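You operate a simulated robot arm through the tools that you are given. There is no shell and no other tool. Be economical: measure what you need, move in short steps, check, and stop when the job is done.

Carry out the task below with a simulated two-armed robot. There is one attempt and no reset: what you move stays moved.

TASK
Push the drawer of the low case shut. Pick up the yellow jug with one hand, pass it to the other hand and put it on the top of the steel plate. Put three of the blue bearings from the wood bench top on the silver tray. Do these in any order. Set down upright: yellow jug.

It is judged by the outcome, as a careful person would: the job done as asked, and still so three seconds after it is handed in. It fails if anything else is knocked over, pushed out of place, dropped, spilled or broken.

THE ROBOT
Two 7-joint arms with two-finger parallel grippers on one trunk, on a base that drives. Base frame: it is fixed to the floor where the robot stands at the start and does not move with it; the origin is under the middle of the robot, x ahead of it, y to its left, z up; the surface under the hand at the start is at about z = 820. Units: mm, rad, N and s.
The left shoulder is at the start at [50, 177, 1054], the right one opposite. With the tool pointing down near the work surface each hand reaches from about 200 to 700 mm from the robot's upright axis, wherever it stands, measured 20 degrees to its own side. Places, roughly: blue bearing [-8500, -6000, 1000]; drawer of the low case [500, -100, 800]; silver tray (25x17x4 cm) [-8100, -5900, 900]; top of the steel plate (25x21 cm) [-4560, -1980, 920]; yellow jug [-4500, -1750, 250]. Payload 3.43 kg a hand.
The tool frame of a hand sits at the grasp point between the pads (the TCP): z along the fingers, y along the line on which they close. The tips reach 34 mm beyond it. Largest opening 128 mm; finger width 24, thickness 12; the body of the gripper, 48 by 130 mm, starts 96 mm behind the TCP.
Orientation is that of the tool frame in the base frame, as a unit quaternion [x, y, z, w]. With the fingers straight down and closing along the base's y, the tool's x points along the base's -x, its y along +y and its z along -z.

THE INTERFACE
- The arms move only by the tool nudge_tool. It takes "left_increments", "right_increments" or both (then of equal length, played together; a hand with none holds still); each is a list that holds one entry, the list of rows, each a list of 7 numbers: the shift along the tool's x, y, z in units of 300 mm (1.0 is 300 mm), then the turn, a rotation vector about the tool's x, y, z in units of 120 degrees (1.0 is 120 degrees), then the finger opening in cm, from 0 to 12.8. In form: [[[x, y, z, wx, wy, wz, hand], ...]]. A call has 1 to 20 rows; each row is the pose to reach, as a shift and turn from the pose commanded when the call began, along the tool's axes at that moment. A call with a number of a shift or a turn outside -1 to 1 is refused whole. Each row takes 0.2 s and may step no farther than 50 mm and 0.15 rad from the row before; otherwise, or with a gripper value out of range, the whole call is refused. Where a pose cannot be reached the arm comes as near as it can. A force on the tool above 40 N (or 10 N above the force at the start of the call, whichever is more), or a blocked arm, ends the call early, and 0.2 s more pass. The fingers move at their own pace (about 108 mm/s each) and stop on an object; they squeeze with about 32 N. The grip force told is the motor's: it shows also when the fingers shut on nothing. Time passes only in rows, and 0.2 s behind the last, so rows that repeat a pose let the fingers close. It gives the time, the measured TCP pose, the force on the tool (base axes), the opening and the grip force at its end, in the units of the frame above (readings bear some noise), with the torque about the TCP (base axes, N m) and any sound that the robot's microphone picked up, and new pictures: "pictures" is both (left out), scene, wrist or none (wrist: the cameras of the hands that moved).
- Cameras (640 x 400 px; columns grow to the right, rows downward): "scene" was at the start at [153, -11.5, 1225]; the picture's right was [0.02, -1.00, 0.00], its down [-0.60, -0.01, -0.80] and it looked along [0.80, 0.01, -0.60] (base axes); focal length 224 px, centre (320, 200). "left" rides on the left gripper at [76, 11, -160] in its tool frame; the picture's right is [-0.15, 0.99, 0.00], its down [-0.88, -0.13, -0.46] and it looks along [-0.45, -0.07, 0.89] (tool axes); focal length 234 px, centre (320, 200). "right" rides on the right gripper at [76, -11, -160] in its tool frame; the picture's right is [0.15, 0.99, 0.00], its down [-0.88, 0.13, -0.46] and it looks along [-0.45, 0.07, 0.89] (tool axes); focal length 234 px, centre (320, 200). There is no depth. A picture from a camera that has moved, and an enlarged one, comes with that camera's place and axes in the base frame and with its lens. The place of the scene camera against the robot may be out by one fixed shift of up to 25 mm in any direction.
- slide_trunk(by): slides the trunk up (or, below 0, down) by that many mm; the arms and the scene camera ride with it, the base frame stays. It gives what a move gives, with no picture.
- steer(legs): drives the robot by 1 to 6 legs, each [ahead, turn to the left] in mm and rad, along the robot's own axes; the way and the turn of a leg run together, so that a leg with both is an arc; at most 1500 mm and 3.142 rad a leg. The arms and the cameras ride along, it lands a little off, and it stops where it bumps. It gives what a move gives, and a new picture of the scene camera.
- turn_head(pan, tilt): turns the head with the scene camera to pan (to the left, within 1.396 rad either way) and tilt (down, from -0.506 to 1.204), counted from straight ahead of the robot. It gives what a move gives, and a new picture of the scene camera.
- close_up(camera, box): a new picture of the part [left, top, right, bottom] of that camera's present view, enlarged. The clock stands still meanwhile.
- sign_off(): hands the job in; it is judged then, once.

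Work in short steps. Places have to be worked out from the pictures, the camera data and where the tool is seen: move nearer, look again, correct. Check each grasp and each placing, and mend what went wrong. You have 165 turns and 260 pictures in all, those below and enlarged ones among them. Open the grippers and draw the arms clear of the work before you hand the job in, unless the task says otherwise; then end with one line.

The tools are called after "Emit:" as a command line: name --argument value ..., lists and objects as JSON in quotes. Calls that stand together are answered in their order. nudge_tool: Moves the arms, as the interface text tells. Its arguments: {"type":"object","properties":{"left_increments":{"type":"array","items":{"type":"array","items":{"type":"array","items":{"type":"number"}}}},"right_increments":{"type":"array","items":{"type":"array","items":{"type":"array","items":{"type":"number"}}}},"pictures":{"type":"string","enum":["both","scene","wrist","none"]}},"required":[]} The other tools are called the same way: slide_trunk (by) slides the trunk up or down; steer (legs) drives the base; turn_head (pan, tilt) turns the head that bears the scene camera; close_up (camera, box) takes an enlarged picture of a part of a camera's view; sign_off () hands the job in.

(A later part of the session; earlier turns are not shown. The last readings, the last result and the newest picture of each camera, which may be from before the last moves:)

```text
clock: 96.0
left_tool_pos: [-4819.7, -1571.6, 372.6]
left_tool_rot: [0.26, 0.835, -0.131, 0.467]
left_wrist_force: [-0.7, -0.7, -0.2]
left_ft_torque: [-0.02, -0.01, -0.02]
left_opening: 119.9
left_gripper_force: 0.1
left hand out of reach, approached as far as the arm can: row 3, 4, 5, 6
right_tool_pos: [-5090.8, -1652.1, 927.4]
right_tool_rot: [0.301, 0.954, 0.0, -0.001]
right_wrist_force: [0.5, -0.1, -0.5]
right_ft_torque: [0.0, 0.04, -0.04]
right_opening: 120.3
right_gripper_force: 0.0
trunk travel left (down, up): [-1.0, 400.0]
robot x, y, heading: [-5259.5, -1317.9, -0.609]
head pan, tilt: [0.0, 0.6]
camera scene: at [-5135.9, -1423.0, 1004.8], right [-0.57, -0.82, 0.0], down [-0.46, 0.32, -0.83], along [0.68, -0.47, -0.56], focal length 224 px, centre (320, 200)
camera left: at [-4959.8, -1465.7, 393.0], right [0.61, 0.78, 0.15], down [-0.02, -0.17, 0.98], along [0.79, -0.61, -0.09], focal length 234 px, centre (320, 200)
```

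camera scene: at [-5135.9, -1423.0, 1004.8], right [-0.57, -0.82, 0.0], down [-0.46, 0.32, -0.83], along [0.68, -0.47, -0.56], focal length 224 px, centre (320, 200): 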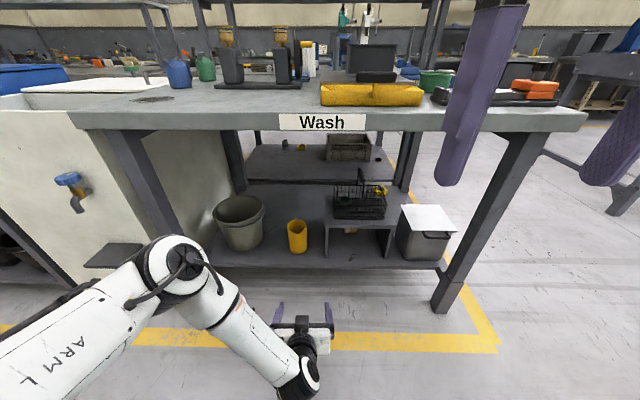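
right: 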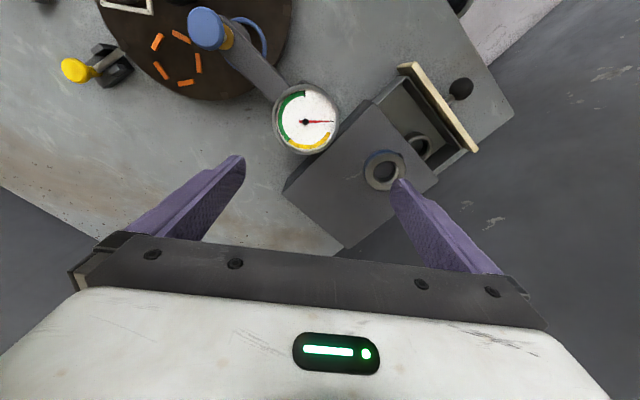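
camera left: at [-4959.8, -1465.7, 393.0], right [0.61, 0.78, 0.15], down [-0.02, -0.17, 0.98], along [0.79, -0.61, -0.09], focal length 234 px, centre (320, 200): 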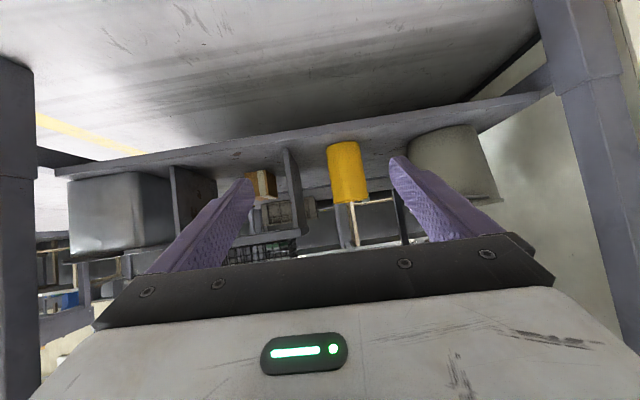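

Triangulating the two wrist views puts the jug axis at about (-4497, -1743), base z 240, rim z 359, diameter about 78 mm. The arm was too folded to go lower, so I'll extend it forward and up a little and check the pose.

Emit:
nudge_tool --left_increments '[[[-0.085, 0, 0.08, 0, 0, 0, 12], [-0.17, 0, 0.16, 0, 0, 0, 12], [-0.253, 0, 0.239, 0, 0, 0, 12], [-0.253, 0, 0.239, 0, 0, 0, 12]]]' --pictures "wrist"

```text
clock: 97.0
left_tool_pos: [-4740.0, -1630.0, 401.7]
left_tool_rot: [0.266, 0.827, -0.147, 0.472]
left_wrist_force: [0.7, 0.1, -0.3]
left_ft_torque: [0.0, -0.02, -0.01]
left_opening: 120.2
left_gripper_force: 0.2
left hand out of reach, approached as far as the arm can: row 1
right_tool_pos: [-5090.8, -1652.6, 926.6]
right_tool_rot: [0.301, 0.954, 0.0, -0.001]
right_wrist_force: [0.6, -0.3, 0.4]
right_ft_torque: [0.0, 0.0, 0.04]
right_opening: 120.2
right_gripper_force: 0.1
trunk travel left (down, up): [-1.0, 400.0]
robot x, y, heading: [-5262.4, -1320.3, -0.608]
head pan, tilt: [0.0, 0.6]
camera left: at [-4876.0, -1518.7, 418.4], right [0.63, 0.76, 0.13], down [-0.03, -0.15, 0.99], along [0.77, -0.63, -0.07], focal length 234 px, centre (320, 200)
```

left: 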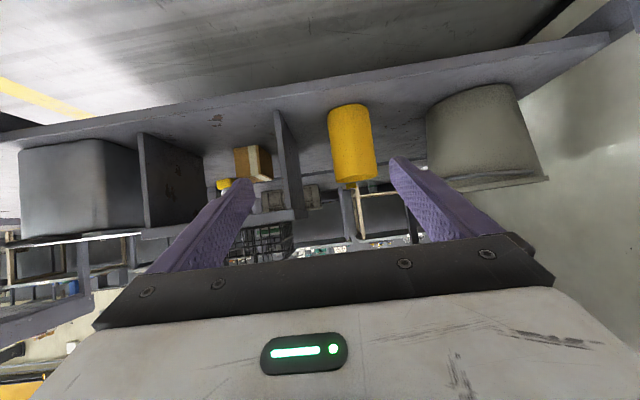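

The arm re-solved cleanly. The jug is now 265 mm ahead of the TCP and 45 mm to its left. I'll shift left, then drive forward 190 mm.

Emit:
nudge_tool --left_increments '[[[0, 0.075, 0, 0, 0, 0, 12], [0, 0.15, 0, 0, 0, 0, 12]]]' --pictures "none"

Emit:
steer --legs '[[190, 0]]'

Emit:
close_up --camera "left" --box '[0, 0, 640, 400]'

```text
clock: 97.6
left_tool_pos: [-4718.9, -1606.0, 410.4]
left_tool_rot: [0.264, 0.831, -0.14, 0.47]
left_wrist_force: [0.7, 0.6, -0.7]
left_ft_torque: [0.03, -0.04, -0.02]
left_opening: 119.8
left_gripper_force: 0.0
left hand out of reach, approached as far as the arm can: row 2
right_tool_pos: [-5091.5, -1651.8, 928.1]
right_tool_rot: [0.3, 0.954, -0.001, 0.0]
right_wrist_force: [0.4, 0.3, 0.1]
right_ft_torque: [-0.01, -0.01, 0.03]
right_opening: 119.9
right_gripper_force: 0.0
trunk travel left (down, up): [-1.0, 400.0]
robot x, y, heading: [-5266.4, -1320.3, -0.611]
head pan, tilt: [0.0, 0.6]
```

```text
clock: 99.1
left_tool_pos: [-4563.2, -1713.8, 411.1]
left_tool_rot: [0.264, 0.83, -0.141, 0.47]
left_wrist_force: [1.0, 0.5, -0.8]
left_ft_torque: [0.01, -0.06, 0.02]
left_opening: 119.9
left_gripper_force: 0.1
right_tool_pos: [-4936.7, -1760.7, 926.1]
right_tool_rot: [0.3, 0.954, 0.0, 0.0]
right_wrist_force: [-0.5, 0.9, -0.7]
right_ft_torque: [-0.03, -0.03, 0.02]
right_opening: 119.8
right_gripper_force: 0.0
trunk travel left (down, up): [-1.0, 400.0]
robot x, y, heading: [-5106.8, -1429.9, -0.607]
head pan, tilt: [0.0, 0.6]
camera scene: at [-4980.8, -1531.1, 1004.7], right [-0.57, -0.82, 0.0], down [-0.46, 0.32, -0.83], along [0.68, -0.47, -0.56], focal length 224 px, centre (320, 200)
```

scene: 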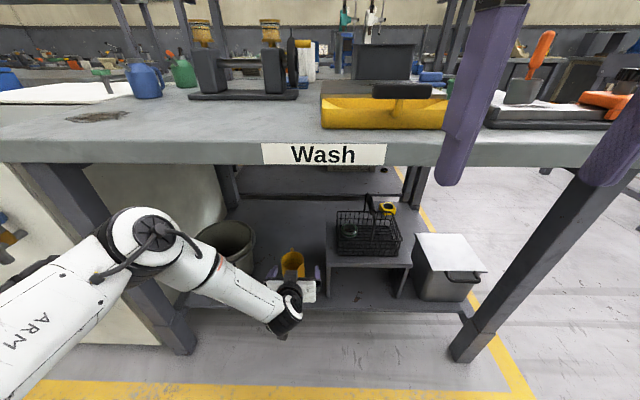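

```text
1.00 times, centred on (320, 200) of left (not enlarged: the box is as wide or as high as the picture)
camera zoom: at [-4701.3, -1604.2, 429.5], right [0.63, 0.77, 0.14], down [-0.03, -0.16, 0.99], along [0.78, -0.62, -0.08], focal length 234 px, centre (320, 200)
```

zoom: 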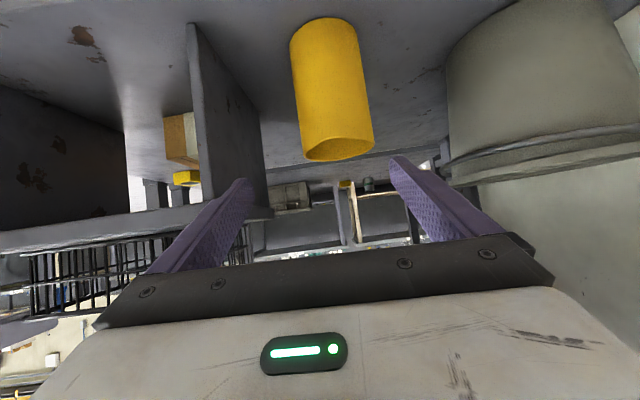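

The jug is now about 66 mm ahead, 17 mm left and 126 mm below my grasp target. There is clearance to the bucket and the stand. I'll slide in around it.

Emit:
nudge_tool --left_increments '[[[0, 0.051, 0, 0, 0, 0, 11.5], [0.06, 0.051, 0.1, 0, 0, 0, 11.5], [0.123, 0.051, 0.2, 0, 0, 0, 11.5], [0.185, 0.051, 0.305, 0, 0, 0, 11.5], [0.246, 0.051, 0.405, 0, 0, 0, 11.5], [0.246, 0.051, 0.405, 0, 0, 0, 11.5]]]' --pictures "both"

```text
clock: 100.5
left_tool_pos: [-4503.0, -1741.2, 294.4]
left_tool_rot: [0.265, 0.832, -0.139, 0.467]
left_wrist_force: [0.7, 0.1, 0.6]
left_ft_torque: [-0.02, 0.0, 0.01]
left_opening: 114.8
left_gripper_force: 0.0
left hand out of reach, approached as far as the arm can: row 1, 2, 3, 4, 5, 6
right_tool_pos: [-4936.0, -1761.3, 927.0]
right_tool_rot: [0.301, 0.954, 0.0, 0.0]
right_wrist_force: [0.1, -0.7, 0.2]
right_ft_torque: [0.01, 0.07, 0.02]
right_opening: 120.1
right_gripper_force: 0.0
trunk travel left (down, up): [-1.0, 400.0]
robot x, y, heading: [-5107.5, -1425.7, -0.611]
head pan, tilt: [0.0, 0.6]
camera scene: at [-4980.8, -1531.3, 1004.5], right [-0.57, -0.82, 0.0], down [-0.46, 0.32, -0.83], along [0.68, -0.47, -0.56], focal length 224 px, centre (320, 200)
camera left: at [-4640.4, -1633.0, 313.3], right [0.63, 0.77, 0.14], down [-0.02, -0.16, 0.99], along [0.78, -0.62, -0.08], focal length 234 px, centre (320, 200)
```

scene: 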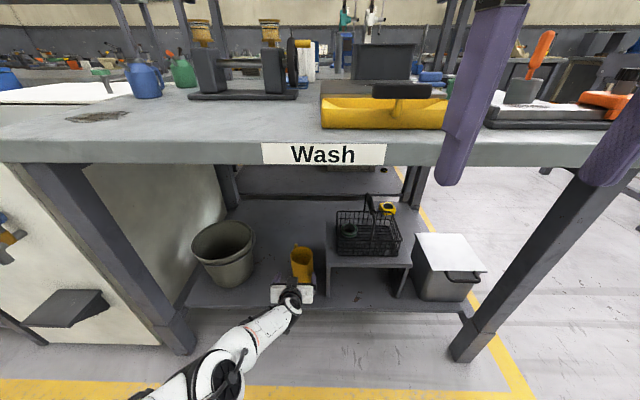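
left: 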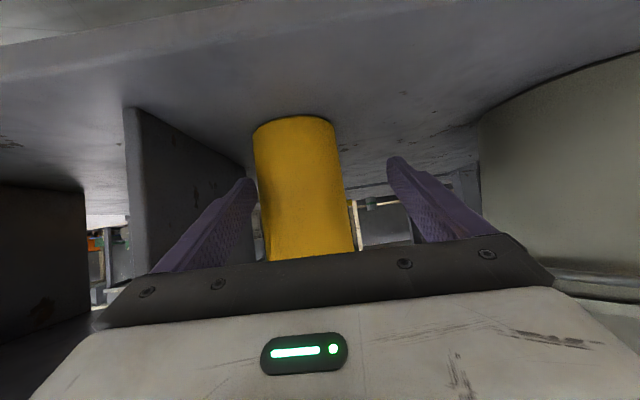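

The jug sits about 16 mm right of centre and about 17 mm ahead, so I'll correct for both.

Emit:
nudge_tool --left_increments '[[[0, -0.053, 0, 0, 0, 0, 11.5], [-0.016, -0.053, 0.057, 0, 0, 0, 11.5], [-0.016, -0.053, 0.057, 0, 0, 0, 11.5]]]' --pictures "wrist"

```text
clock: 101.3
left_tool_pos: [-4508.3, -1749.8, 300.0]
left_tool_rot: [0.263, 0.831, -0.14, 0.47]
left_wrist_force: [-0.3, 0.3, 0.5]
left_ft_torque: [0.01, -0.02, 0.01]
left_opening: 115.0
left_gripper_force: 0.1
left hand out of reach, approached as far as the arm can: row 1, 2, 3
right_tool_pos: [-4935.3, -1760.7, 927.2]
right_tool_rot: [0.3, 0.954, 0.0, 0.0]
right_wrist_force: [0.1, -0.3, -0.5]
right_ft_torque: [0.01, -0.03, -0.02]
right_opening: 120.0
right_gripper_force: 0.0
trunk travel left (down, up): [-1.0, 400.0]
robot x, y, heading: [-5109.5, -1436.2, -0.607]
head pan, tilt: [0.0, 0.6]
camera left: at [-4646.3, -1642.4, 317.7], right [0.63, 0.77, 0.14], down [-0.03, -0.16, 0.99], along [0.78, -0.62, -0.08], focal length 234 px, centre (320, 200)
```

left: 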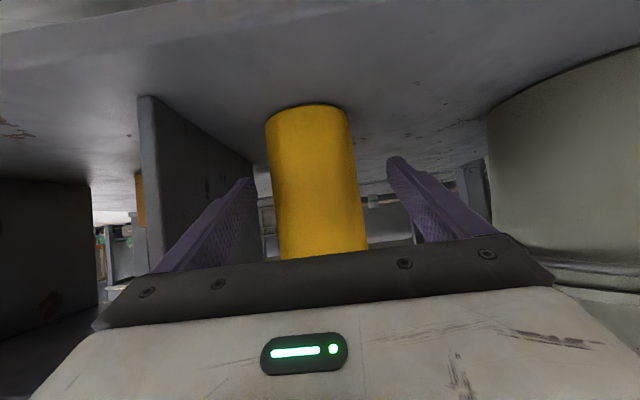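

Lateral centring is now good. The arm is at its reach limit and the jug axis is about 15 mm further on, so I'll drive the base forward 25 mm.

Emit:
steer --legs '[[25, 0]]'

Emit:
close_up --camera "left" --box '[100, 60, 580, 300]'

```text
clock: 102.2
left_tool_pos: [-4487.8, -1765.8, 299.8]
left_tool_rot: [0.264, 0.831, -0.14, 0.47]
left_wrist_force: [0.0, -0.3, 0.6]
left_ft_torque: [-0.03, 0.01, 0.04]
left_opening: 114.8
left_gripper_force: 0.0
right_tool_pos: [-4915.1, -1775.6, 926.3]
right_tool_rot: [0.3, 0.954, 0.0, 0.002]
right_wrist_force: [1.3, -0.2, 0.2]
right_ft_torque: [-0.02, -0.01, 0.0]
right_opening: 120.0
right_gripper_force: 0.1
trunk travel left (down, up): [-1.0, 400.0]
robot x, y, heading: [-5087.2, -1440.2, -0.607]
head pan, tilt: [0.0, 0.6]
camera scene: at [-4959.8, -1545.7, 1004.7], right [-0.57, -0.82, 0.0], down [-0.46, 0.32, -0.83], along [0.68, -0.47, -0.56], focal length 224 px, centre (320, 200)
```

scene: 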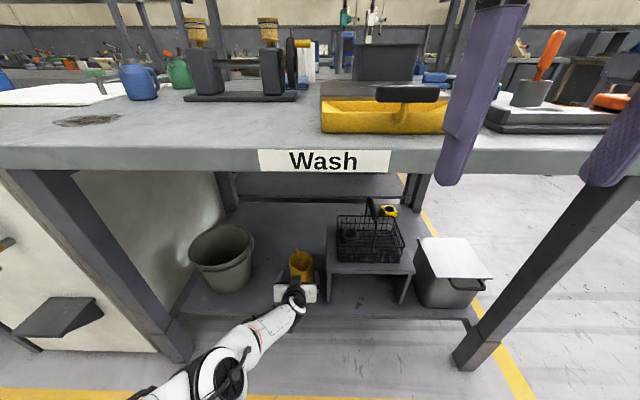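

```text
1.33 times, centred on (340, 180) of left
camera zoom: at [-4625.0, -1656.6, 317.7], right [0.63, 0.77, 0.14], down [-0.03, -0.16, 0.99], along [0.78, -0.62, -0.08], focal length 312 px, centre (293, 227)
```

zoom: 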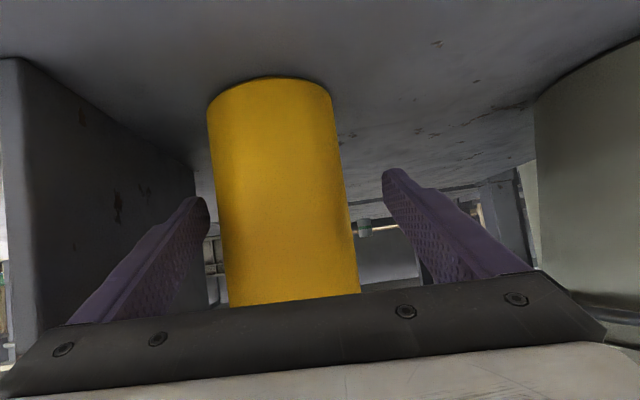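

The jug is now between the fingers. I'll lower about 15 mm for a lower grip, then close.

Emit:
nudge_tool --left_increments '[[[0.022, -0.015, 0.013, 0, 0, 0, 11.5], [0.043, -0.02, 0.026, 0, 0, 0, 11.5], [0.043, -0.02, 0.026, 0, 0, 0, 11.5]]]' --pictures "wrist"

```text
clock: 103.0
left_tool_pos: [-4493.0, -1764.3, 296.1]
left_tool_rot: [0.264, 0.83, -0.141, 0.47]
left_wrist_force: [-0.7, -0.6, -0.6]
left_ft_torque: [0.02, -0.03, -0.01]
left_opening: 114.9
left_gripper_force: 0.0
left hand out of reach, approached as far as the arm can: row 1, 2, 3
right_tool_pos: [-4915.0, -1776.0, 927.4]
right_tool_rot: [0.3, 0.954, 0.001, -0.001]
right_wrist_force: [-0.9, -0.1, 0.4]
right_ft_torque: [-0.01, 0.01, 0.02]
right_opening: 120.3
right_gripper_force: 0.0
trunk travel left (down, up): [-1.0, 400.0]
robot x, y, heading: [-5081.8, -1442.2, -0.608]
head pan, tilt: [0.0, 0.6]
camera left: at [-4631.1, -1654.7, 312.3], right [0.63, 0.77, 0.14], down [-0.03, -0.16, 0.99], along [0.78, -0.62, -0.08], focal length 234 px, centre (320, 200)
```

left: 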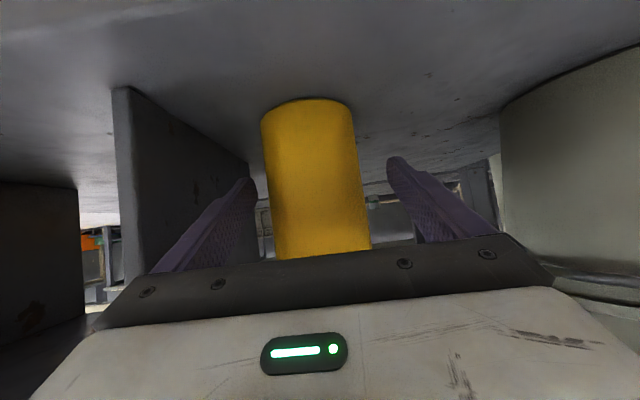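

It is centred well enough, so I'll close the fingers.

Emit:
nudge_tool --left_increments '[[[0, 0, 0, 0, 0, 0, 9], [0, 0, 0, 0, 0, 0, 8], [0, 0, 0, 0, 0, 0, 6], [0, 0, 0, 0, 0, 0, 5], [0, 0, 0, 0, 0, 0, 4]]]' --pictures "wrist"

```text
clock: 104.2
left_tool_pos: [-4493.7, -1764.4, 295.3]
left_tool_rot: [0.264, 0.831, -0.141, 0.469]
left_wrist_force: [-0.7, 0.1, 0.7]
left_ft_torque: [-0.06, 0.05, -0.03]
left_opening: 78.1
left_gripper_force: 32.2
right_tool_pos: [-4914.5, -1775.6, 926.7]
right_tool_rot: [0.3, 0.954, -0.001, 0.0]
right_wrist_force: [0.5, -0.1, 0.4]
right_ft_torque: [-0.01, 0.02, -0.01]
right_opening: 120.3
right_gripper_force: 0.0
trunk travel left (down, up): [-1.0, 400.0]
robot x, y, heading: [-5091.1, -1440.5, -0.613]
head pan, tilt: [0.0, 0.6]
camera left: at [-4631.0, -1654.8, 312.5], right [0.63, 0.77, 0.14], down [-0.03, -0.16, 0.99], along [0.78, -0.62, -0.08], focal length 234 px, centre (320, 200)
```

left: 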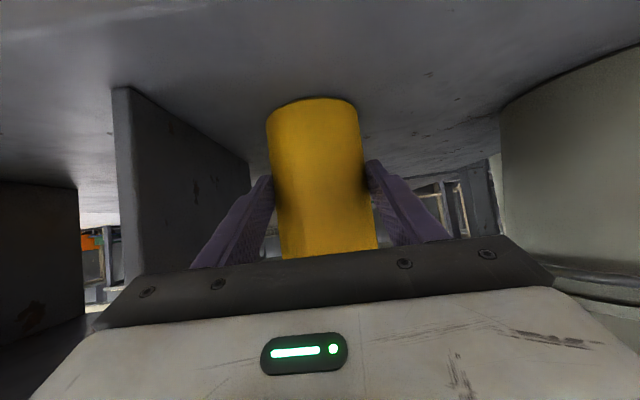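

The jug is gripped at 78 mm and 32 N. I'll lift it 60 mm with the trunk and back out from under the bench.

Emit:
slide_trunk --by 60

Emit:
steer --legs '[[-400, 0]]'

```text
clock: 105.2
left_tool_pos: [-4494.0, -1762.4, 354.5]
left_tool_rot: [0.263, 0.831, -0.14, 0.47]
left_wrist_force: [0.7, -0.3, -1.5]
left_ft_torque: [0.05, 0.05, -0.01]
left_opening: 78.0
left_gripper_force: 31.9
right_tool_pos: [-4914.8, -1774.9, 985.9]
right_tool_rot: [0.3, 0.954, -0.001, 0.0]
right_wrist_force: [0.4, 0.6, -0.1]
right_ft_torque: [-0.01, 0.01, 0.03]
right_opening: 120.2
right_gripper_force: 0.0
trunk travel left (down, up): [-61.0, 340.0]
robot x, y, heading: [-5081.5, -1443.2, -0.607]
head pan, tilt: [0.0, 0.6]
```

```text
clock: 107.6
left_tool_pos: [-4815.7, -1535.8, 354.0]
left_tool_rot: [0.261, 0.831, -0.139, 0.471]
left_wrist_force: [0.4, -0.7, -1.0]
left_ft_torque: [0.06, 0.06, 0.01]
left_opening: 77.8
left_gripper_force: 32.1
right_tool_pos: [-5237.3, -1549.5, 986.9]
right_tool_rot: [0.298, 0.954, 0.001, 0.0]
right_wrist_force: [0.1, 0.1, 1.0]
right_ft_torque: [0.0, 0.02, -0.01]
right_opening: 120.1
right_gripper_force: 0.1
trunk travel left (down, up): [-61.0, 340.0]
robot x, y, heading: [-5413.2, -1214.6, -0.608]
head pan, tilt: [0.0, 0.6]
camera scene: at [-5283.5, -1320.3, 1064.7], right [-0.57, -0.82, 0.0], down [-0.47, 0.32, -0.82], along [0.68, -0.47, -0.57], focal length 224 px, centre (320, 200)
```

scene: 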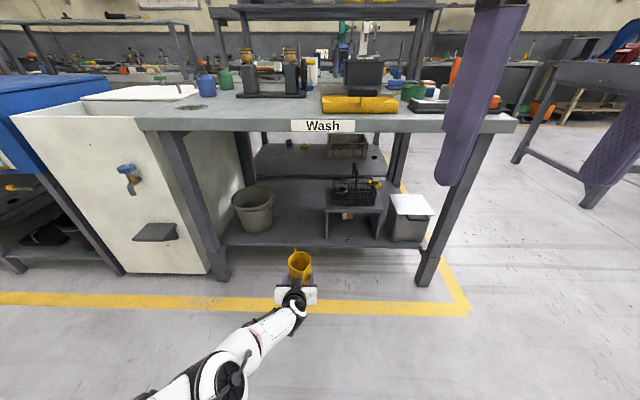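

The jug is clear of the shelf and hanging free. I'll raise the trunk 265 mm, then lift the left arm and draw it in for the handover.

Emit:
slide_trunk --by 265

Emit:
nudge_tool --left_increments '[[[-0.12, 0, -0.09, 0, 0, 0, 4], [-0.24, 0, -0.18, 0, 0, 0, 4], [-0.36, 0, -0.27, 0, 0, 0, 4], [-0.48, 0, -0.36, 0, 0, 0, 4], [-0.6, 0, -0.45, 0, 0, 0, 4], [-0.7, 0, -0.54, 0, 0, 0, 4]]]' --pictures "scene"

```text
clock: 110.3
left_tool_pos: [-4817.2, -1536.6, 618.7]
left_tool_rot: [0.261, 0.832, -0.139, 0.47]
left_wrist_force: [0.1, 0.6, -1.3]
left_ft_torque: [0.04, 0.05, -0.03]
left_opening: 77.8
left_gripper_force: 32.0
right_tool_pos: [-5236.9, -1549.3, 1252.0]
right_tool_rot: [0.298, 0.955, 0.0, 0.0]
right_wrist_force: [-0.4, 0.3, -0.8]
right_ft_torque: [0.01, -0.01, 0.0]
right_opening: 120.0
right_gripper_force: 0.0
trunk travel left (down, up): [-326.0, 75.0]
robot x, y, heading: [-5411.8, -1218.2, -0.606]
head pan, tilt: [0.0, 0.6]
```

```text
clock: 111.9
left_tool_pos: [-4739.3, -1602.0, 781.6]
left_tool_rot: [0.237, 0.84, -0.103, 0.477]
left_wrist_force: [-0.1, 0.4, -2.9]
left_ft_torque: [0.06, 0.3, 0.0]
left_opening: 77.4
left_gripper_force: 31.9
left hand out of reach, approached as far as the arm can: row 1, 2, 3, 4, 5, 6
right_tool_pos: [-5236.4, -1550.1, 1252.9]
right_tool_rot: [0.297, 0.955, 0.0, 0.0]
right_wrist_force: [0.0, -0.2, -0.5]
right_ft_torque: [0.0, -0.02, -0.01]
right_opening: 120.0
right_gripper_force: 0.1
trunk travel left (down, up): [-326.0, 75.0]
robot x, y, heading: [-5407.2, -1221.0, -0.605]
head pan, tilt: [0.0, 0.6]
stopped in row 6 (left hand): the arm was blocked; the commanded pose is now the measured one
camera scene: at [-5283.1, -1320.3, 1329.7], right [-0.57, -0.82, 0.0], down [-0.47, 0.32, -0.82], along [0.68, -0.47, -0.57], focal length 224 px, centre (320, 200)
```

scene: 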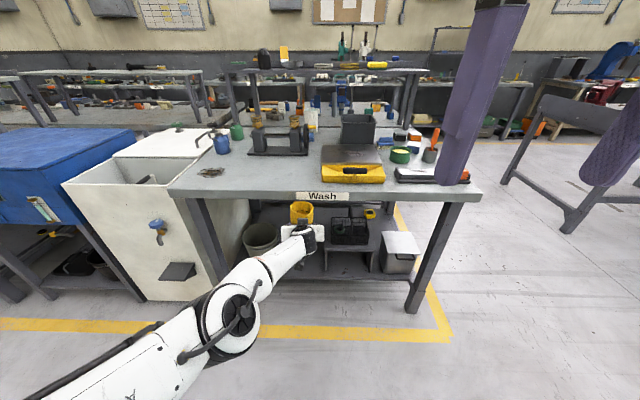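

The arm was driven toward full stretch and is close to the bench edge. I'll pull the hand straight back toward the robot.

Emit:
nudge_tool --left_increments '[[[0.06, 0.01, -0.1, 0, 0, 0, 4], [0.13, 0.02, -0.2, 0, 0, 0, 4], [0.19, 0.03, -0.3, 0, 0, 0, 4], [0.25, 0.04, -0.4, 0, 0, 0, 4], [0.31, 0.05, -0.5, 0, 0, 0, 4], [0.35, 0.057, -0.564, 0, 0, 0, 4]]]' --pictures "scene"

```text
clock: 113.5
left_tool_pos: [-4741.7, -1557.2, 731.9]
left_tool_rot: [0.21, 0.841, -0.063, 0.495]
left_wrist_force: [0.8, 0.5, -0.7]
left_ft_torque: [-0.02, 0.04, -0.01]
left_opening: 77.2
left_gripper_force: 32.1
left hand out of reach, approached as far as the arm can: row 1, 2, 3, 4, 5, 6
right_tool_pos: [-5237.1, -1548.8, 1251.6]
right_tool_rot: [0.297, 0.955, 0.0, 0.0]
right_wrist_force: [0.3, 0.2, -0.1]
right_ft_torque: [0.01, 0.0, 0.0]
right_opening: 120.1
right_gripper_force: 0.0
trunk travel left (down, up): [-326.0, 75.0]
robot x, y, heading: [-5412.1, -1217.6, -0.604]
head pan, tilt: [0.0, 0.6]
stopped in row 6 (left hand): the arm was blocked; the commanded pose is now the measured one
camera scene: at [-5283.4, -1320.2, 1329.7], right [-0.57, -0.82, 0.0], down [-0.47, 0.32, -0.82], along [0.68, -0.47, -0.57], focal length 224 px, centre (320, 200)
```

scene: 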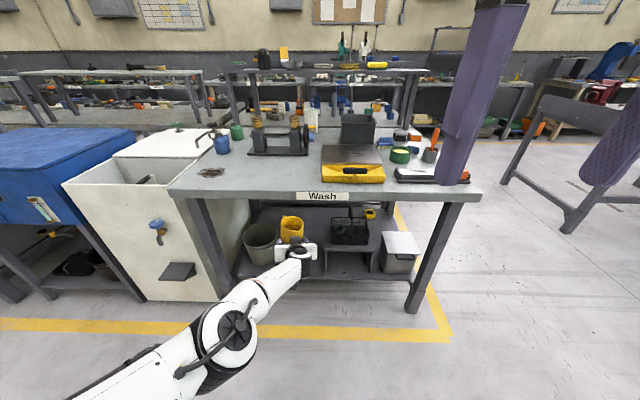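

Some joint is at its limit and the hand has yawed about 10 degrees. I'll try moving it right, back and up while undoing that yaw.

Emit:
nudge_tool --left_increments '[[[0, -0.06, 0, 0.02, 0, 0, 4], [0, -0.117, 0, 0.04, 0, -0.005, 4], [0, -0.117, -0.1, 0.06, -0.005, -0.01, 4], [0, -0.117, -0.2, 0.072, -0.009, -0.015, 4]]]' --pictures "scene"

```text
clock: 114.5
left_tool_pos: [-4809.4, -1571.6, 755.7]
left_tool_rot: [0.234, 0.832, -0.139, 0.483]
left_wrist_force: [-10.1, 1.8, -8.2]
left_ft_torque: [-0.32, -0.84, 0.33]
left_opening: 77.4
left_gripper_force: 31.8
left hand out of reach, approached as far as the arm can: row 1, 2, 3
right_tool_pos: [-5236.3, -1547.7, 1250.9]
right_tool_rot: [0.298, 0.955, 0.0, 0.0]
right_wrist_force: [0.8, 0.1, -0.4]
right_ft_torque: [-0.01, 0.03, -0.03]
right_opening: 120.2
right_gripper_force: 0.1
trunk travel left (down, up): [-326.0, 75.0]
robot x, y, heading: [-5411.1, -1214.4, -0.609]
head pan, tilt: [0.0, 0.6]
camera scene: at [-5283.0, -1319.8, 1329.4], right [-0.57, -0.82, 0.0], down [-0.47, 0.32, -0.82], along [0.68, -0.47, -0.57], focal length 224 px, centre (320, 200)
```

scene: 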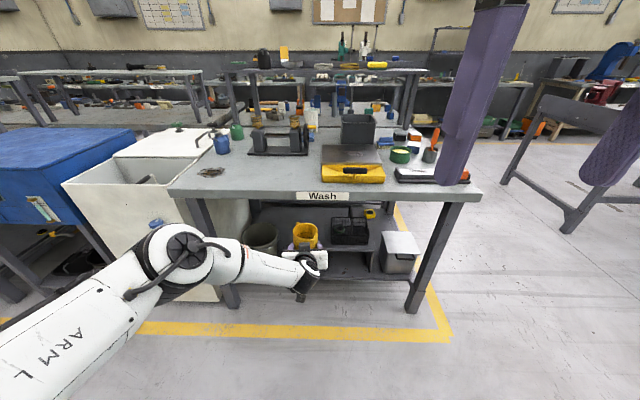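

The arm jumped to a good elbow-out configuration, and that row was reachable. I'll move back and up gently.

Emit:
nudge_tool --left_increments '[[[0.018, 0.007, -0.13, 0, 0, 0, 4], [0.036, 0.015, -0.265, 0, 0, 0, 4], [0.055, 0.022, -0.4, 0, 0, 0, 4], [0.073, 0.03, -0.533, 0, 0, 0, 4]]]' --pictures "scene"

```text
clock: 115.5
left_tool_pos: [-4931.4, -1486.5, 818.9]
left_tool_rot: [0.235, 0.831, -0.139, 0.485]
left_wrist_force: [-0.1, 0.3, -1.7]
left_ft_torque: [-0.02, 0.03, 0.01]
left_opening: 77.2
left_gripper_force: 32.2
right_tool_pos: [-5237.1, -1549.4, 1251.6]
right_tool_rot: [0.296, 0.955, 0.0, 0.0]
right_wrist_force: [0.4, 0.0, -0.1]
right_ft_torque: [0.0, 0.0, 0.02]
right_opening: 120.3
right_gripper_force: 0.2
trunk travel left (down, up): [-326.0, 75.0]
robot x, y, heading: [-5410.7, -1217.3, -0.606]
head pan, tilt: [0.0, 0.6]
camera scene: at [-5283.8, -1320.1, 1329.8], right [-0.57, -0.82, 0.0], down [-0.46, 0.32, -0.83], along [0.68, -0.47, -0.56], focal length 224 px, centre (320, 200)
```

scene: 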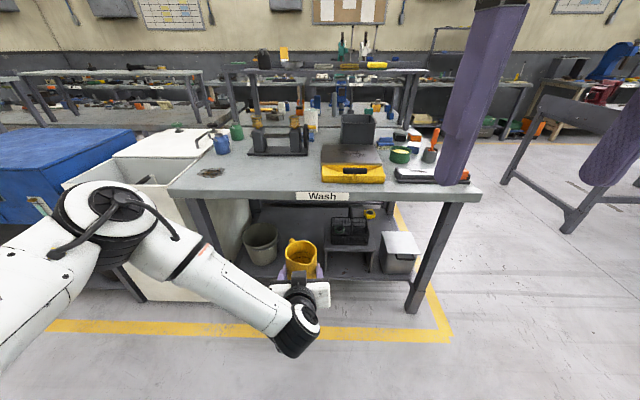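

It's reachable now, with no contact force. I'll raise it 150 mm and move 60 mm right to the centre line for the handover.

Emit:
nudge_tool --left_increments '[[[-0.11, -0.05, -0.062, 0, 0, 0, 4], [-0.217, -0.1, -0.124, 0, 0, 0, 4], [-0.325, -0.15, -0.186, 0, 0, 0, 4], [-0.434, -0.2, -0.247, 0, 0, 0, 4]]]' --pictures "both"

```text
clock: 116.5
left_tool_pos: [-4961.6, -1537.3, 966.9]
left_tool_rot: [0.234, 0.832, -0.137, 0.485]
left_wrist_force: [0.1, 0.4, -0.5]
left_ft_torque: [0.03, 0.04, -0.04]
left_opening: 77.2
left_gripper_force: 32.0
right_tool_pos: [-5238.3, -1549.7, 1250.9]
right_tool_rot: [0.299, 0.954, 0.0, -0.001]
right_wrist_force: [0.7, 0.2, -0.4]
right_ft_torque: [-0.03, -0.02, -0.02]
right_opening: 120.2
right_gripper_force: 0.1
trunk travel left (down, up): [-326.0, 75.0]
robot x, y, heading: [-5407.9, -1216.4, -0.61]
head pan, tilt: [0.0, 0.6]
camera scene: at [-5283.9, -1320.3, 1329.7], right [-0.57, -0.82, 0.0], down [-0.46, 0.32, -0.83], along [0.68, -0.47, -0.56], focal length 224 px, centre (320, 200)
camera left: at [-5104.7, -1435.3, 980.2], right [0.58, 0.81, 0.13], down [-0.04, -0.13, 0.99], along [0.81, -0.58, -0.05], focal length 234 px, centre (320, 200)
```

scene: 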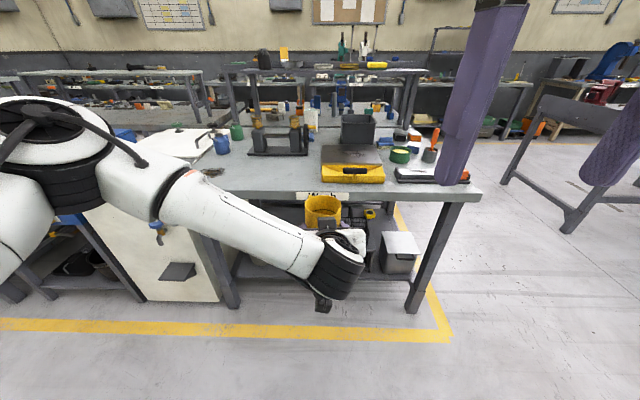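
left: 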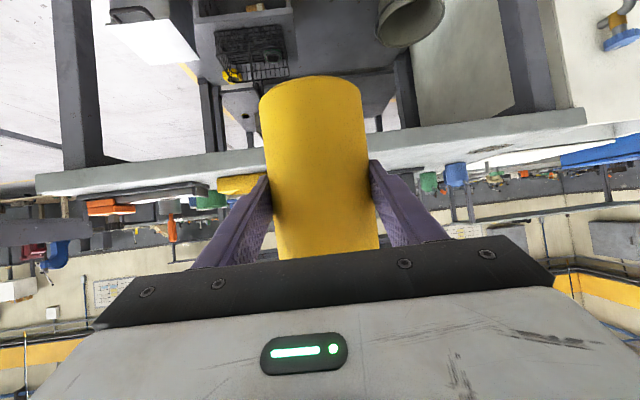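

The jug is upright and steady at the centre. I'll bring the right hand forward and then over the jug, staying high.

Emit:
nudge_tool --right_increments '[[[-0.15, 0, 0, 0, 0, 0, 12], [-0.3, 0, 0, 0, 0, 0, 12], [-0.45, 0, 0, 0, 0, 0, 12], [-0.6, 0, 0, 0, 0, 0, 12], [-0.735, 0, 0, 0, 0, 0, 12], [-0.735, 0.15, 0, 0, 0, 0, 12], [-0.735, 0.3, 0, 0, 0, 0, 12], [-0.735, 0.43, 0, 0, 0, 0, 12], [-0.735, 0.564, 0, 0, 0, 0, 12], [-0.735, 0.564, 0.13, 0, 0, 0, 12], [-0.735, 0.564, 0.2, 0, 0, 0, 12]]]' --pictures "both"

```text
clock: 119.1
left_tool_pos: [-4960.7, -1537.0, 967.4]
left_tool_rot: [0.235, 0.832, -0.137, 0.484]
left_wrist_force: [-0.3, 1.0, -2.3]
left_ft_torque: [0.04, 0.05, 0.01]
left_opening: 77.1
left_gripper_force: 31.6
right_tool_pos: [-4972.2, -1564.7, 1203.2]
right_tool_rot: [0.337, 0.941, 0.023, 0.012]
right_wrist_force: [0.4, -0.5, -0.5]
right_ft_torque: [0.01, 0.01, 0.0]
right_opening: 120.4
right_gripper_force: 0.0
right hand out of reach, approached as far as the arm can: row 7, 8, 9, 10, 11
trunk travel left (down, up): [-326.0, 75.0]
robot x, y, heading: [-5412.9, -1216.5, -0.603]
head pan, tilt: [0.0, 0.6]
stopped in row 11 (right hand): the arm was blocked; the commanded pose is now the measured one
camera scene: at [-5283.8, -1320.4, 1329.8], right [-0.57, -0.82, 0.0], down [-0.46, 0.32, -0.83], along [0.68, -0.47, -0.56], focal length 224 px, centre (320, 200)
camera right: at [-5044.2, -1530.8, 1361.3], right [0.51, 0.86, 0.05], down [0.75, -0.47, 0.47], along [0.42, -0.2, -0.88], focal length 234 px, centre (320, 200)
```

scene: 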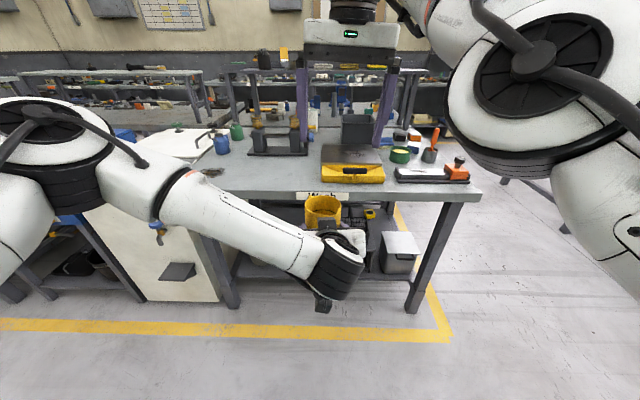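
right: 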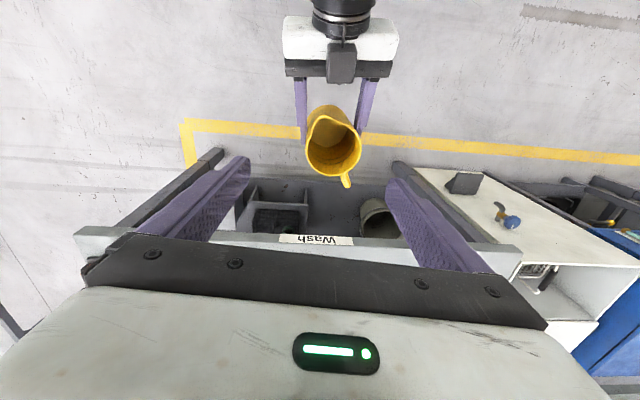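

The right arm can't reach that far left, but it was fine about 90 mm further right. I'll shift the left hand with the jug 90 mm right, and move the right hand 60 mm right while restoring its orientation.

Emit:
nudge_tool --left_increments '[[[0, -0.1, 0, 0, 0, 0, 4], [0, -0.2, 0, 0, 0, 0, 4], [0, -0.3, 0, 0, 0, 0, 4], [0, -0.3, 0, 0, 0, 0, 4]]]' --right_increments '[[[0, -0.07, 0, 0.008, 0.001, -0.013, 12], [0, -0.14, 0, 0.016, 0.003, -0.025, 12], [0, -0.2, 0, 0.024, 0.004, -0.038, 12], [0, -0.2, 0, 0.024, 0.004, -0.038, 12]]]' --pictures "both"

```text
clock: 120.1
left_tool_pos: [-5006.6, -1614.0, 968.4]
left_tool_rot: [0.234, 0.832, -0.138, 0.484]
left_wrist_force: [0.4, 0.1, -1.2]
left_ft_torque: [0.0, 0.04, -0.05]
left_opening: 77.1
left_gripper_force: 32.3
right_tool_pos: [-4994.4, -1610.7, 1195.9]
right_tool_rot: [0.31, 0.951, 0.001, -0.008]
right_wrist_force: [-0.7, 0.3, 0.5]
right_ft_torque: [0.0, 0.02, -0.02]
right_opening: 119.9
right_gripper_force: 0.0
right hand out of reach, approached as far as the arm can: row 1, 2, 3
trunk travel left (down, up): [-326.0, 75.0]
robot x, y, heading: [-5409.9, -1213.4, -0.603]
head pan, tilt: [0.0, 0.6]
camera scene: at [-5282.5, -1319.8, 1329.6], right [-0.57, -0.82, 0.0], down [-0.47, 0.32, -0.82], along [0.68, -0.47, -0.57], focal length 224 px, centre (320, 200)
camera right: at [-5060.6, -1577.4, 1356.8], right [0.46, 0.89, 0.0], down [0.8, -0.42, 0.44], along [0.39, -0.2, -0.9], focal length 234 px, centre (320, 200)
camera left: at [-5150.5, -1512.5, 980.3], right [0.58, 0.81, 0.12], down [-0.03, -0.13, 0.99], along [0.81, -0.58, -0.05], focal length 234 px, centre (320, 200)
```

scene: 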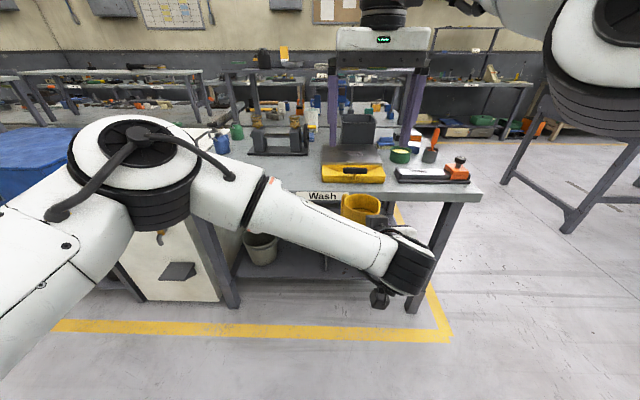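
right: 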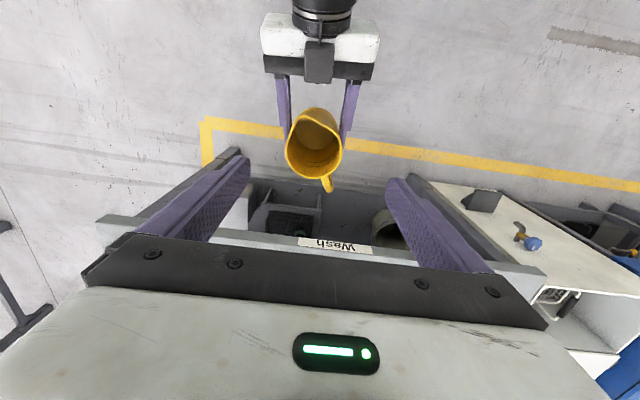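
left: 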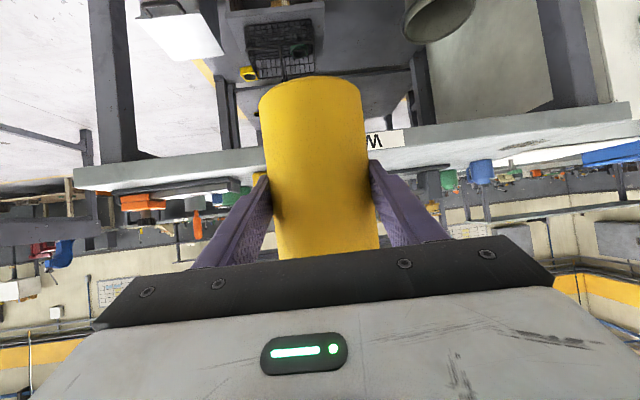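

The right hand is nearly over the jug, about 7 mm left of its axis. I'll correct that and descend to z 1080 to check.

Emit:
nudge_tool --right_increments '[[[-0.012, -0.025, 0.1, 0, 0, 0, 12], [-0.012, -0.025, 0.2, 0, 0, 0, 12], [-0.012, -0.025, 0.3, 0, 0, 0, 12], [-0.012, -0.025, 0.386, 0, 0, 0, 12]]]' --pictures "both"

```text
clock: 121.1
left_tool_pos: [-5006.7, -1614.0, 968.5]
left_tool_rot: [0.234, 0.832, -0.137, 0.484]
left_wrist_force: [0.1, 0.0, -1.5]
left_ft_torque: [0.03, 0.06, -0.01]
left_opening: 77.0
left_gripper_force: 32.5
right_tool_pos: [-5011.8, -1618.2, 1084.5]
right_tool_rot: [0.297, 0.955, 0.0, -0.001]
right_wrist_force: [0.0, 0.4, 0.4]
right_ft_torque: [0.02, 0.0, 0.0]
right_opening: 120.3
right_gripper_force: 0.0
trunk travel left (down, up): [-326.0, 75.0]
robot x, y, heading: [-5409.0, -1215.0, -0.603]
head pan, tilt: [0.0, 0.6]
camera scene: at [-5283.5, -1320.8, 1329.7], right [-0.57, -0.82, 0.0], down [-0.47, 0.32, -0.82], along [0.68, -0.47, -0.57], focal length 224 px, centre (320, 200)
camera right: at [-5080.7, -1583.2, 1242.9], right [0.44, 0.9, 0.0], down [0.8, -0.39, 0.46], along [0.41, -0.2, -0.89], focal length 234 px, centre (320, 200)
```

scene: 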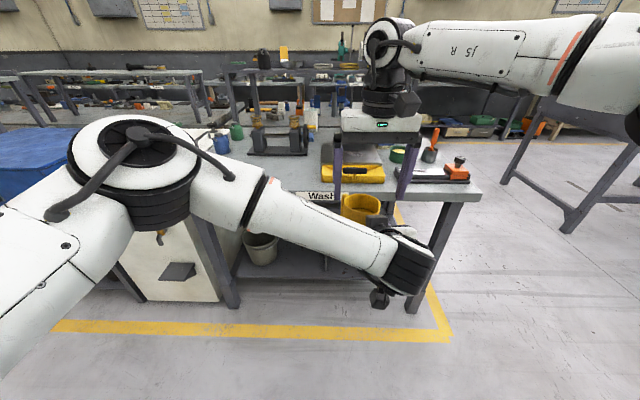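
right: 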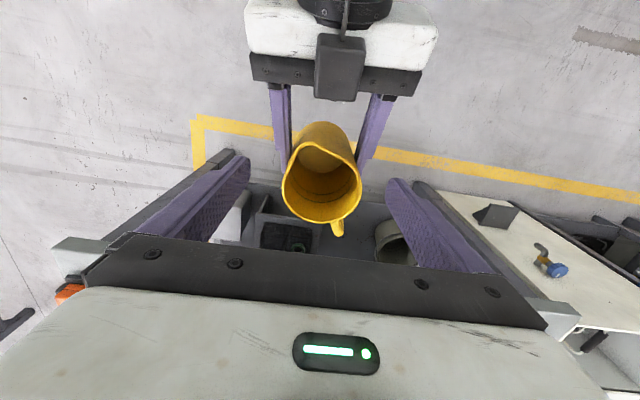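

Triangulation puts the rim centre at about (-4992, -1622, 1020–1030), which is 18 mm further forward. I'll correct and descend to TCP z about 1023, keeping the right fingertips above the left fingers.

Emit:
nudge_tool --right_increments '[[[-0.057, 0.015, 0.05, 0, 0, 0, 12], [-0.057, 0.015, 0.1, 0, 0, 0, 12], [-0.057, 0.015, 0.15, 0, 0, 0, 12], [-0.057, 0.015, 0.205, 0, 0, 0, 12]]]' --pictures "both"

Emit:
close_up --camera "scene" --box '[300, 120, 460, 260]'

```text
clock: 122.1
left_tool_pos: [-5007.5, -1613.5, 967.5]
left_tool_rot: [0.234, 0.831, -0.137, 0.485]
left_wrist_force: [-0.4, 0.3, -1.7]
left_ft_torque: [0.02, 0.03, -0.02]
left_opening: 77.1
left_gripper_force: 31.9
right_tool_pos: [-4992.5, -1622.3, 1021.4]
right_tool_rot: [0.297, 0.955, 0.0, -0.001]
right_wrist_force: [0.1, -0.2, 0.2]
right_ft_torque: [-0.03, 0.03, -0.02]
right_opening: 119.9
right_gripper_force: 0.0
trunk travel left (down, up): [-326.0, 75.0]
robot x, y, heading: [-5408.3, -1217.1, -0.601]
head pan, tilt: [0.0, 0.6]
camera scene: at [-5283.5, -1320.6, 1329.7], right [-0.57, -0.82, 0.0], down [-0.47, 0.32, -0.82], along [0.68, -0.47, -0.57], focal length 224 px, centre (320, 200)
camera right: at [-5062.6, -1588.0, 1181.0], right [0.44, 0.9, 0.0], down [0.8, -0.39, 0.46], along [0.41, -0.2, -0.89], focal length 234 px, centre (320, 200)
```

scene: 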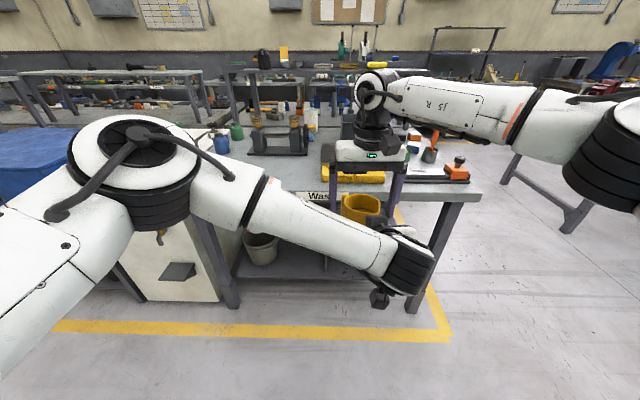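
right: 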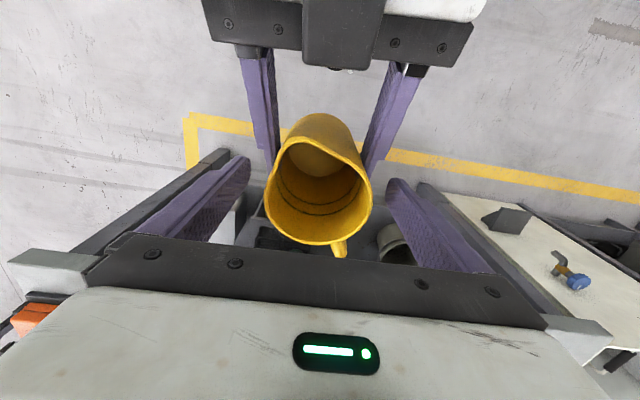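

```text
2.86 times, centred on (380, 190) of scene
camera zoom: at [-5283.5, -1320.6, 1329.7], right [-0.57, -0.82, 0.0], down [-0.47, 0.32, -0.82], along [0.68, -0.47, -0.57], focal length 640 px, centre (149, 229)
```

zoom: 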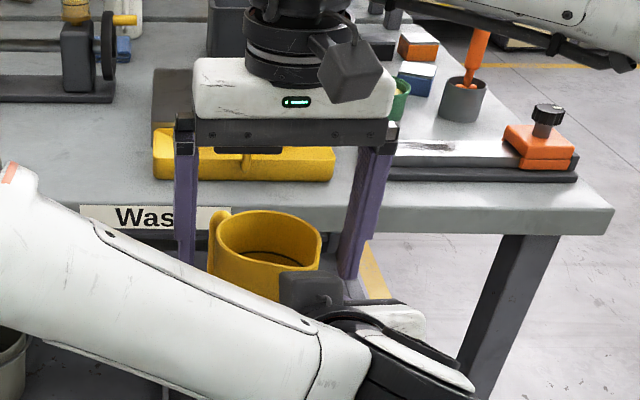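

The right fingers straddle the rim above the left fingers, with the handle clear of both. I'll close the right hand.

Emit:
nudge_tool --right_increments '[[[0, 0, 0, 0, 0, 0, 9], [0, 0, 0, 0, 0, 0, 8], [0, 0, 0, 0, 0, 0, 6], [0, 0, 0, 0, 0, 0, 4], [0, 0, 0, 0, 0, 0, 4]]]' --pictures "wrist"

```text
clock: 123.3
left_tool_pos: [-5007.4, -1613.7, 967.7]
left_tool_rot: [0.235, 0.831, -0.139, 0.485]
left_wrist_force: [0.3, 1.1, -1.0]
left_ft_torque: [0.14, -0.07, -0.2]
left_opening: 77.1
left_gripper_force: 32.0
right_tool_pos: [-4995.3, -1622.8, 1021.2]
right_tool_rot: [0.297, 0.955, 0.0, -0.001]
right_wrist_force: [-1.1, -1.3, -0.6]
right_ft_torque: [-0.2, 0.13, 0.25]
right_opening: 78.1
right_gripper_force: 32.1
trunk travel left (down, up): [-326.0, 75.0]
robot x, y, heading: [-5413.9, -1215.9, -0.602]
head pan, tilt: [0.0, 0.6]
camera right: at [-5062.7, -1588.1, 1180.9], right [0.44, 0.9, 0.0], down [0.8, -0.39, 0.46], along [0.41, -0.2, -0.89], focal length 234 px, centre (320, 200)
```

right: 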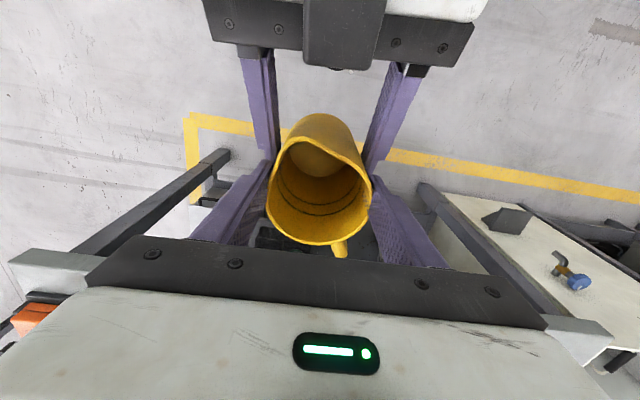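

Both hands hold the jug at 32 N each. I'll open the left hand, withdraw it along its own axis, then move it away to the left.

Emit:
nudge_tool --left_increments '[[[0, 0, 0, 0, 0, 0, 11.5], [0, 0, 0, 0, 0, 0, 11.5], [0, 0, -0.12, 0, 0, 0, 11.5], [0, 0, -0.24, 0, 0, 0, 11.5], [0, 0, -0.34, 0, 0, 0, 11.5]]]' --pictures "both"

```text
clock: 124.5
left_tool_pos: [-5082.5, -1566.5, 1019.0]
left_tool_rot: [0.234, 0.832, -0.137, 0.485]
left_wrist_force: [0.4, -0.4, 0.3]
left_ft_torque: [0.01, 0.01, 0.03]
left_opening: 115.1
left_gripper_force: 0.0
right_tool_pos: [-4993.5, -1620.8, 1022.6]
right_tool_rot: [0.297, 0.955, 0.0, 0.0]
right_wrist_force: [-0.3, -0.8, -0.2]
right_ft_torque: [-0.02, 0.0, 0.0]
right_opening: 77.8
right_gripper_force: 32.5
trunk travel left (down, up): [-326.0, 75.0]
robot x, y, heading: [-5408.8, -1214.4, -0.606]
head pan, tilt: [0.0, 0.6]
camera scene: at [-5283.9, -1320.4, 1329.8], right [-0.57, -0.82, 0.0], down [-0.46, 0.32, -0.83], along [0.68, -0.47, -0.56], focal length 224 px, centre (320, 200)
camera left: at [-5226.1, -1465.8, 1031.8], right [0.58, 0.81, 0.13], down [-0.04, -0.13, 0.99], along [0.81, -0.58, -0.05], focal length 234 px, centre (320, 200)
```

scene: 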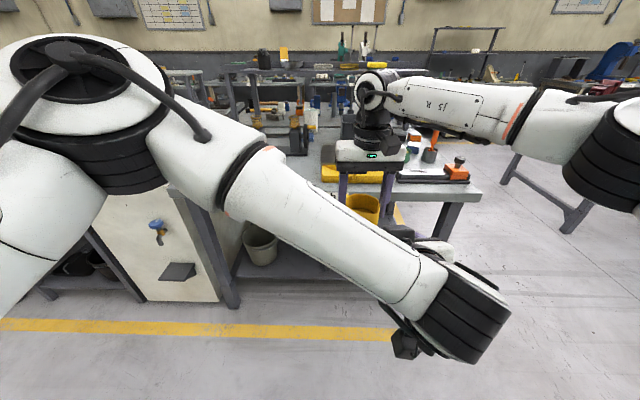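
left: 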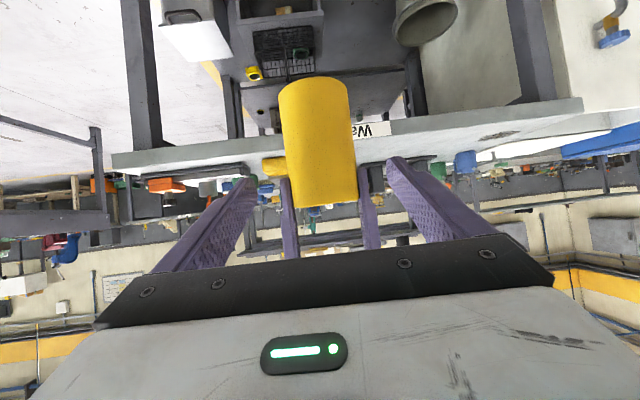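

The right hand alone holds the jug. I'll move the left hand off to the left and turn it back to pointing down.

Emit:
nudge_tool --left_increments '[[[0, 0.15, 0, 0, 0, 0, 11.5], [0, 0.3, 0, 0, 0, 0, 11.5], [0, 0.45, 0, 0, 0, 0, 11.5], [0, 0.6, 0, 0, 0, 0, 11.5], [-0.05, 0.7, 0, 0, 0.06, 0, 8], [-0.1, 0.75, 0, 0, 0.12, 0, 8], [-0.15, 0.75, 0, 0, 0.18, 0, 8], [-0.2, 0.75, 0, 0, 0.24, 0, 8], [-0.25, 0.75, 0, 0, 0.3, 0, 8], [-0.3, 0.75, 0, 0, 0.36, 0, 8], [-0.3, 0.75, 0, 0, 0.42, 0, 8], [-0.3, 0.75, 0, 0, 0.48, 0, 8]]]' --pictures "scene"

```text
clock: 127.1
left_tool_pos: [-4928.1, -1399.7, 1096.6]
left_tool_rot: [0.273, 0.962, -0.008, 0.021]
left_wrist_force: [0.6, -0.3, 0.7]
left_ft_torque: [0.0, 0.0, -0.01]
left_opening: 79.8
left_gripper_force: 0.1
right_tool_pos: [-4994.0, -1621.7, 1020.7]
right_tool_rot: [0.297, 0.955, -0.001, 0.0]
right_wrist_force: [-0.1, -0.6, -0.2]
right_ft_torque: [-0.01, 0.0, 0.0]
right_opening: 77.7
right_gripper_force: 32.3
trunk travel left (down, up): [-326.0, 75.0]
robot x, y, heading: [-5410.9, -1217.8, -0.605]
head pan, tilt: [0.0, 0.6]
camera scene: at [-5283.4, -1320.8, 1329.6], right [-0.57, -0.82, 0.0], down [-0.47, 0.32, -0.82], along [0.68, -0.47, -0.57], focal length 224 px, centre (320, 200)
```

scene: 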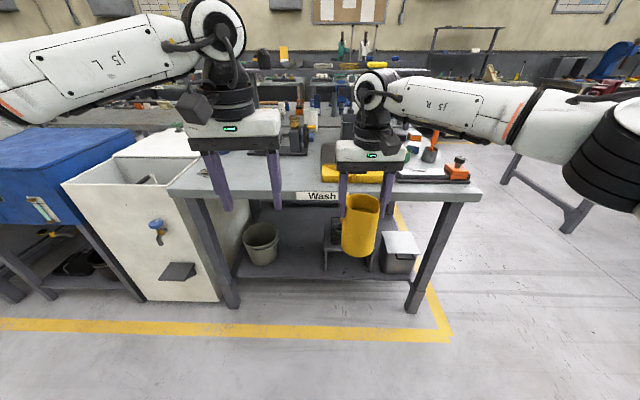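

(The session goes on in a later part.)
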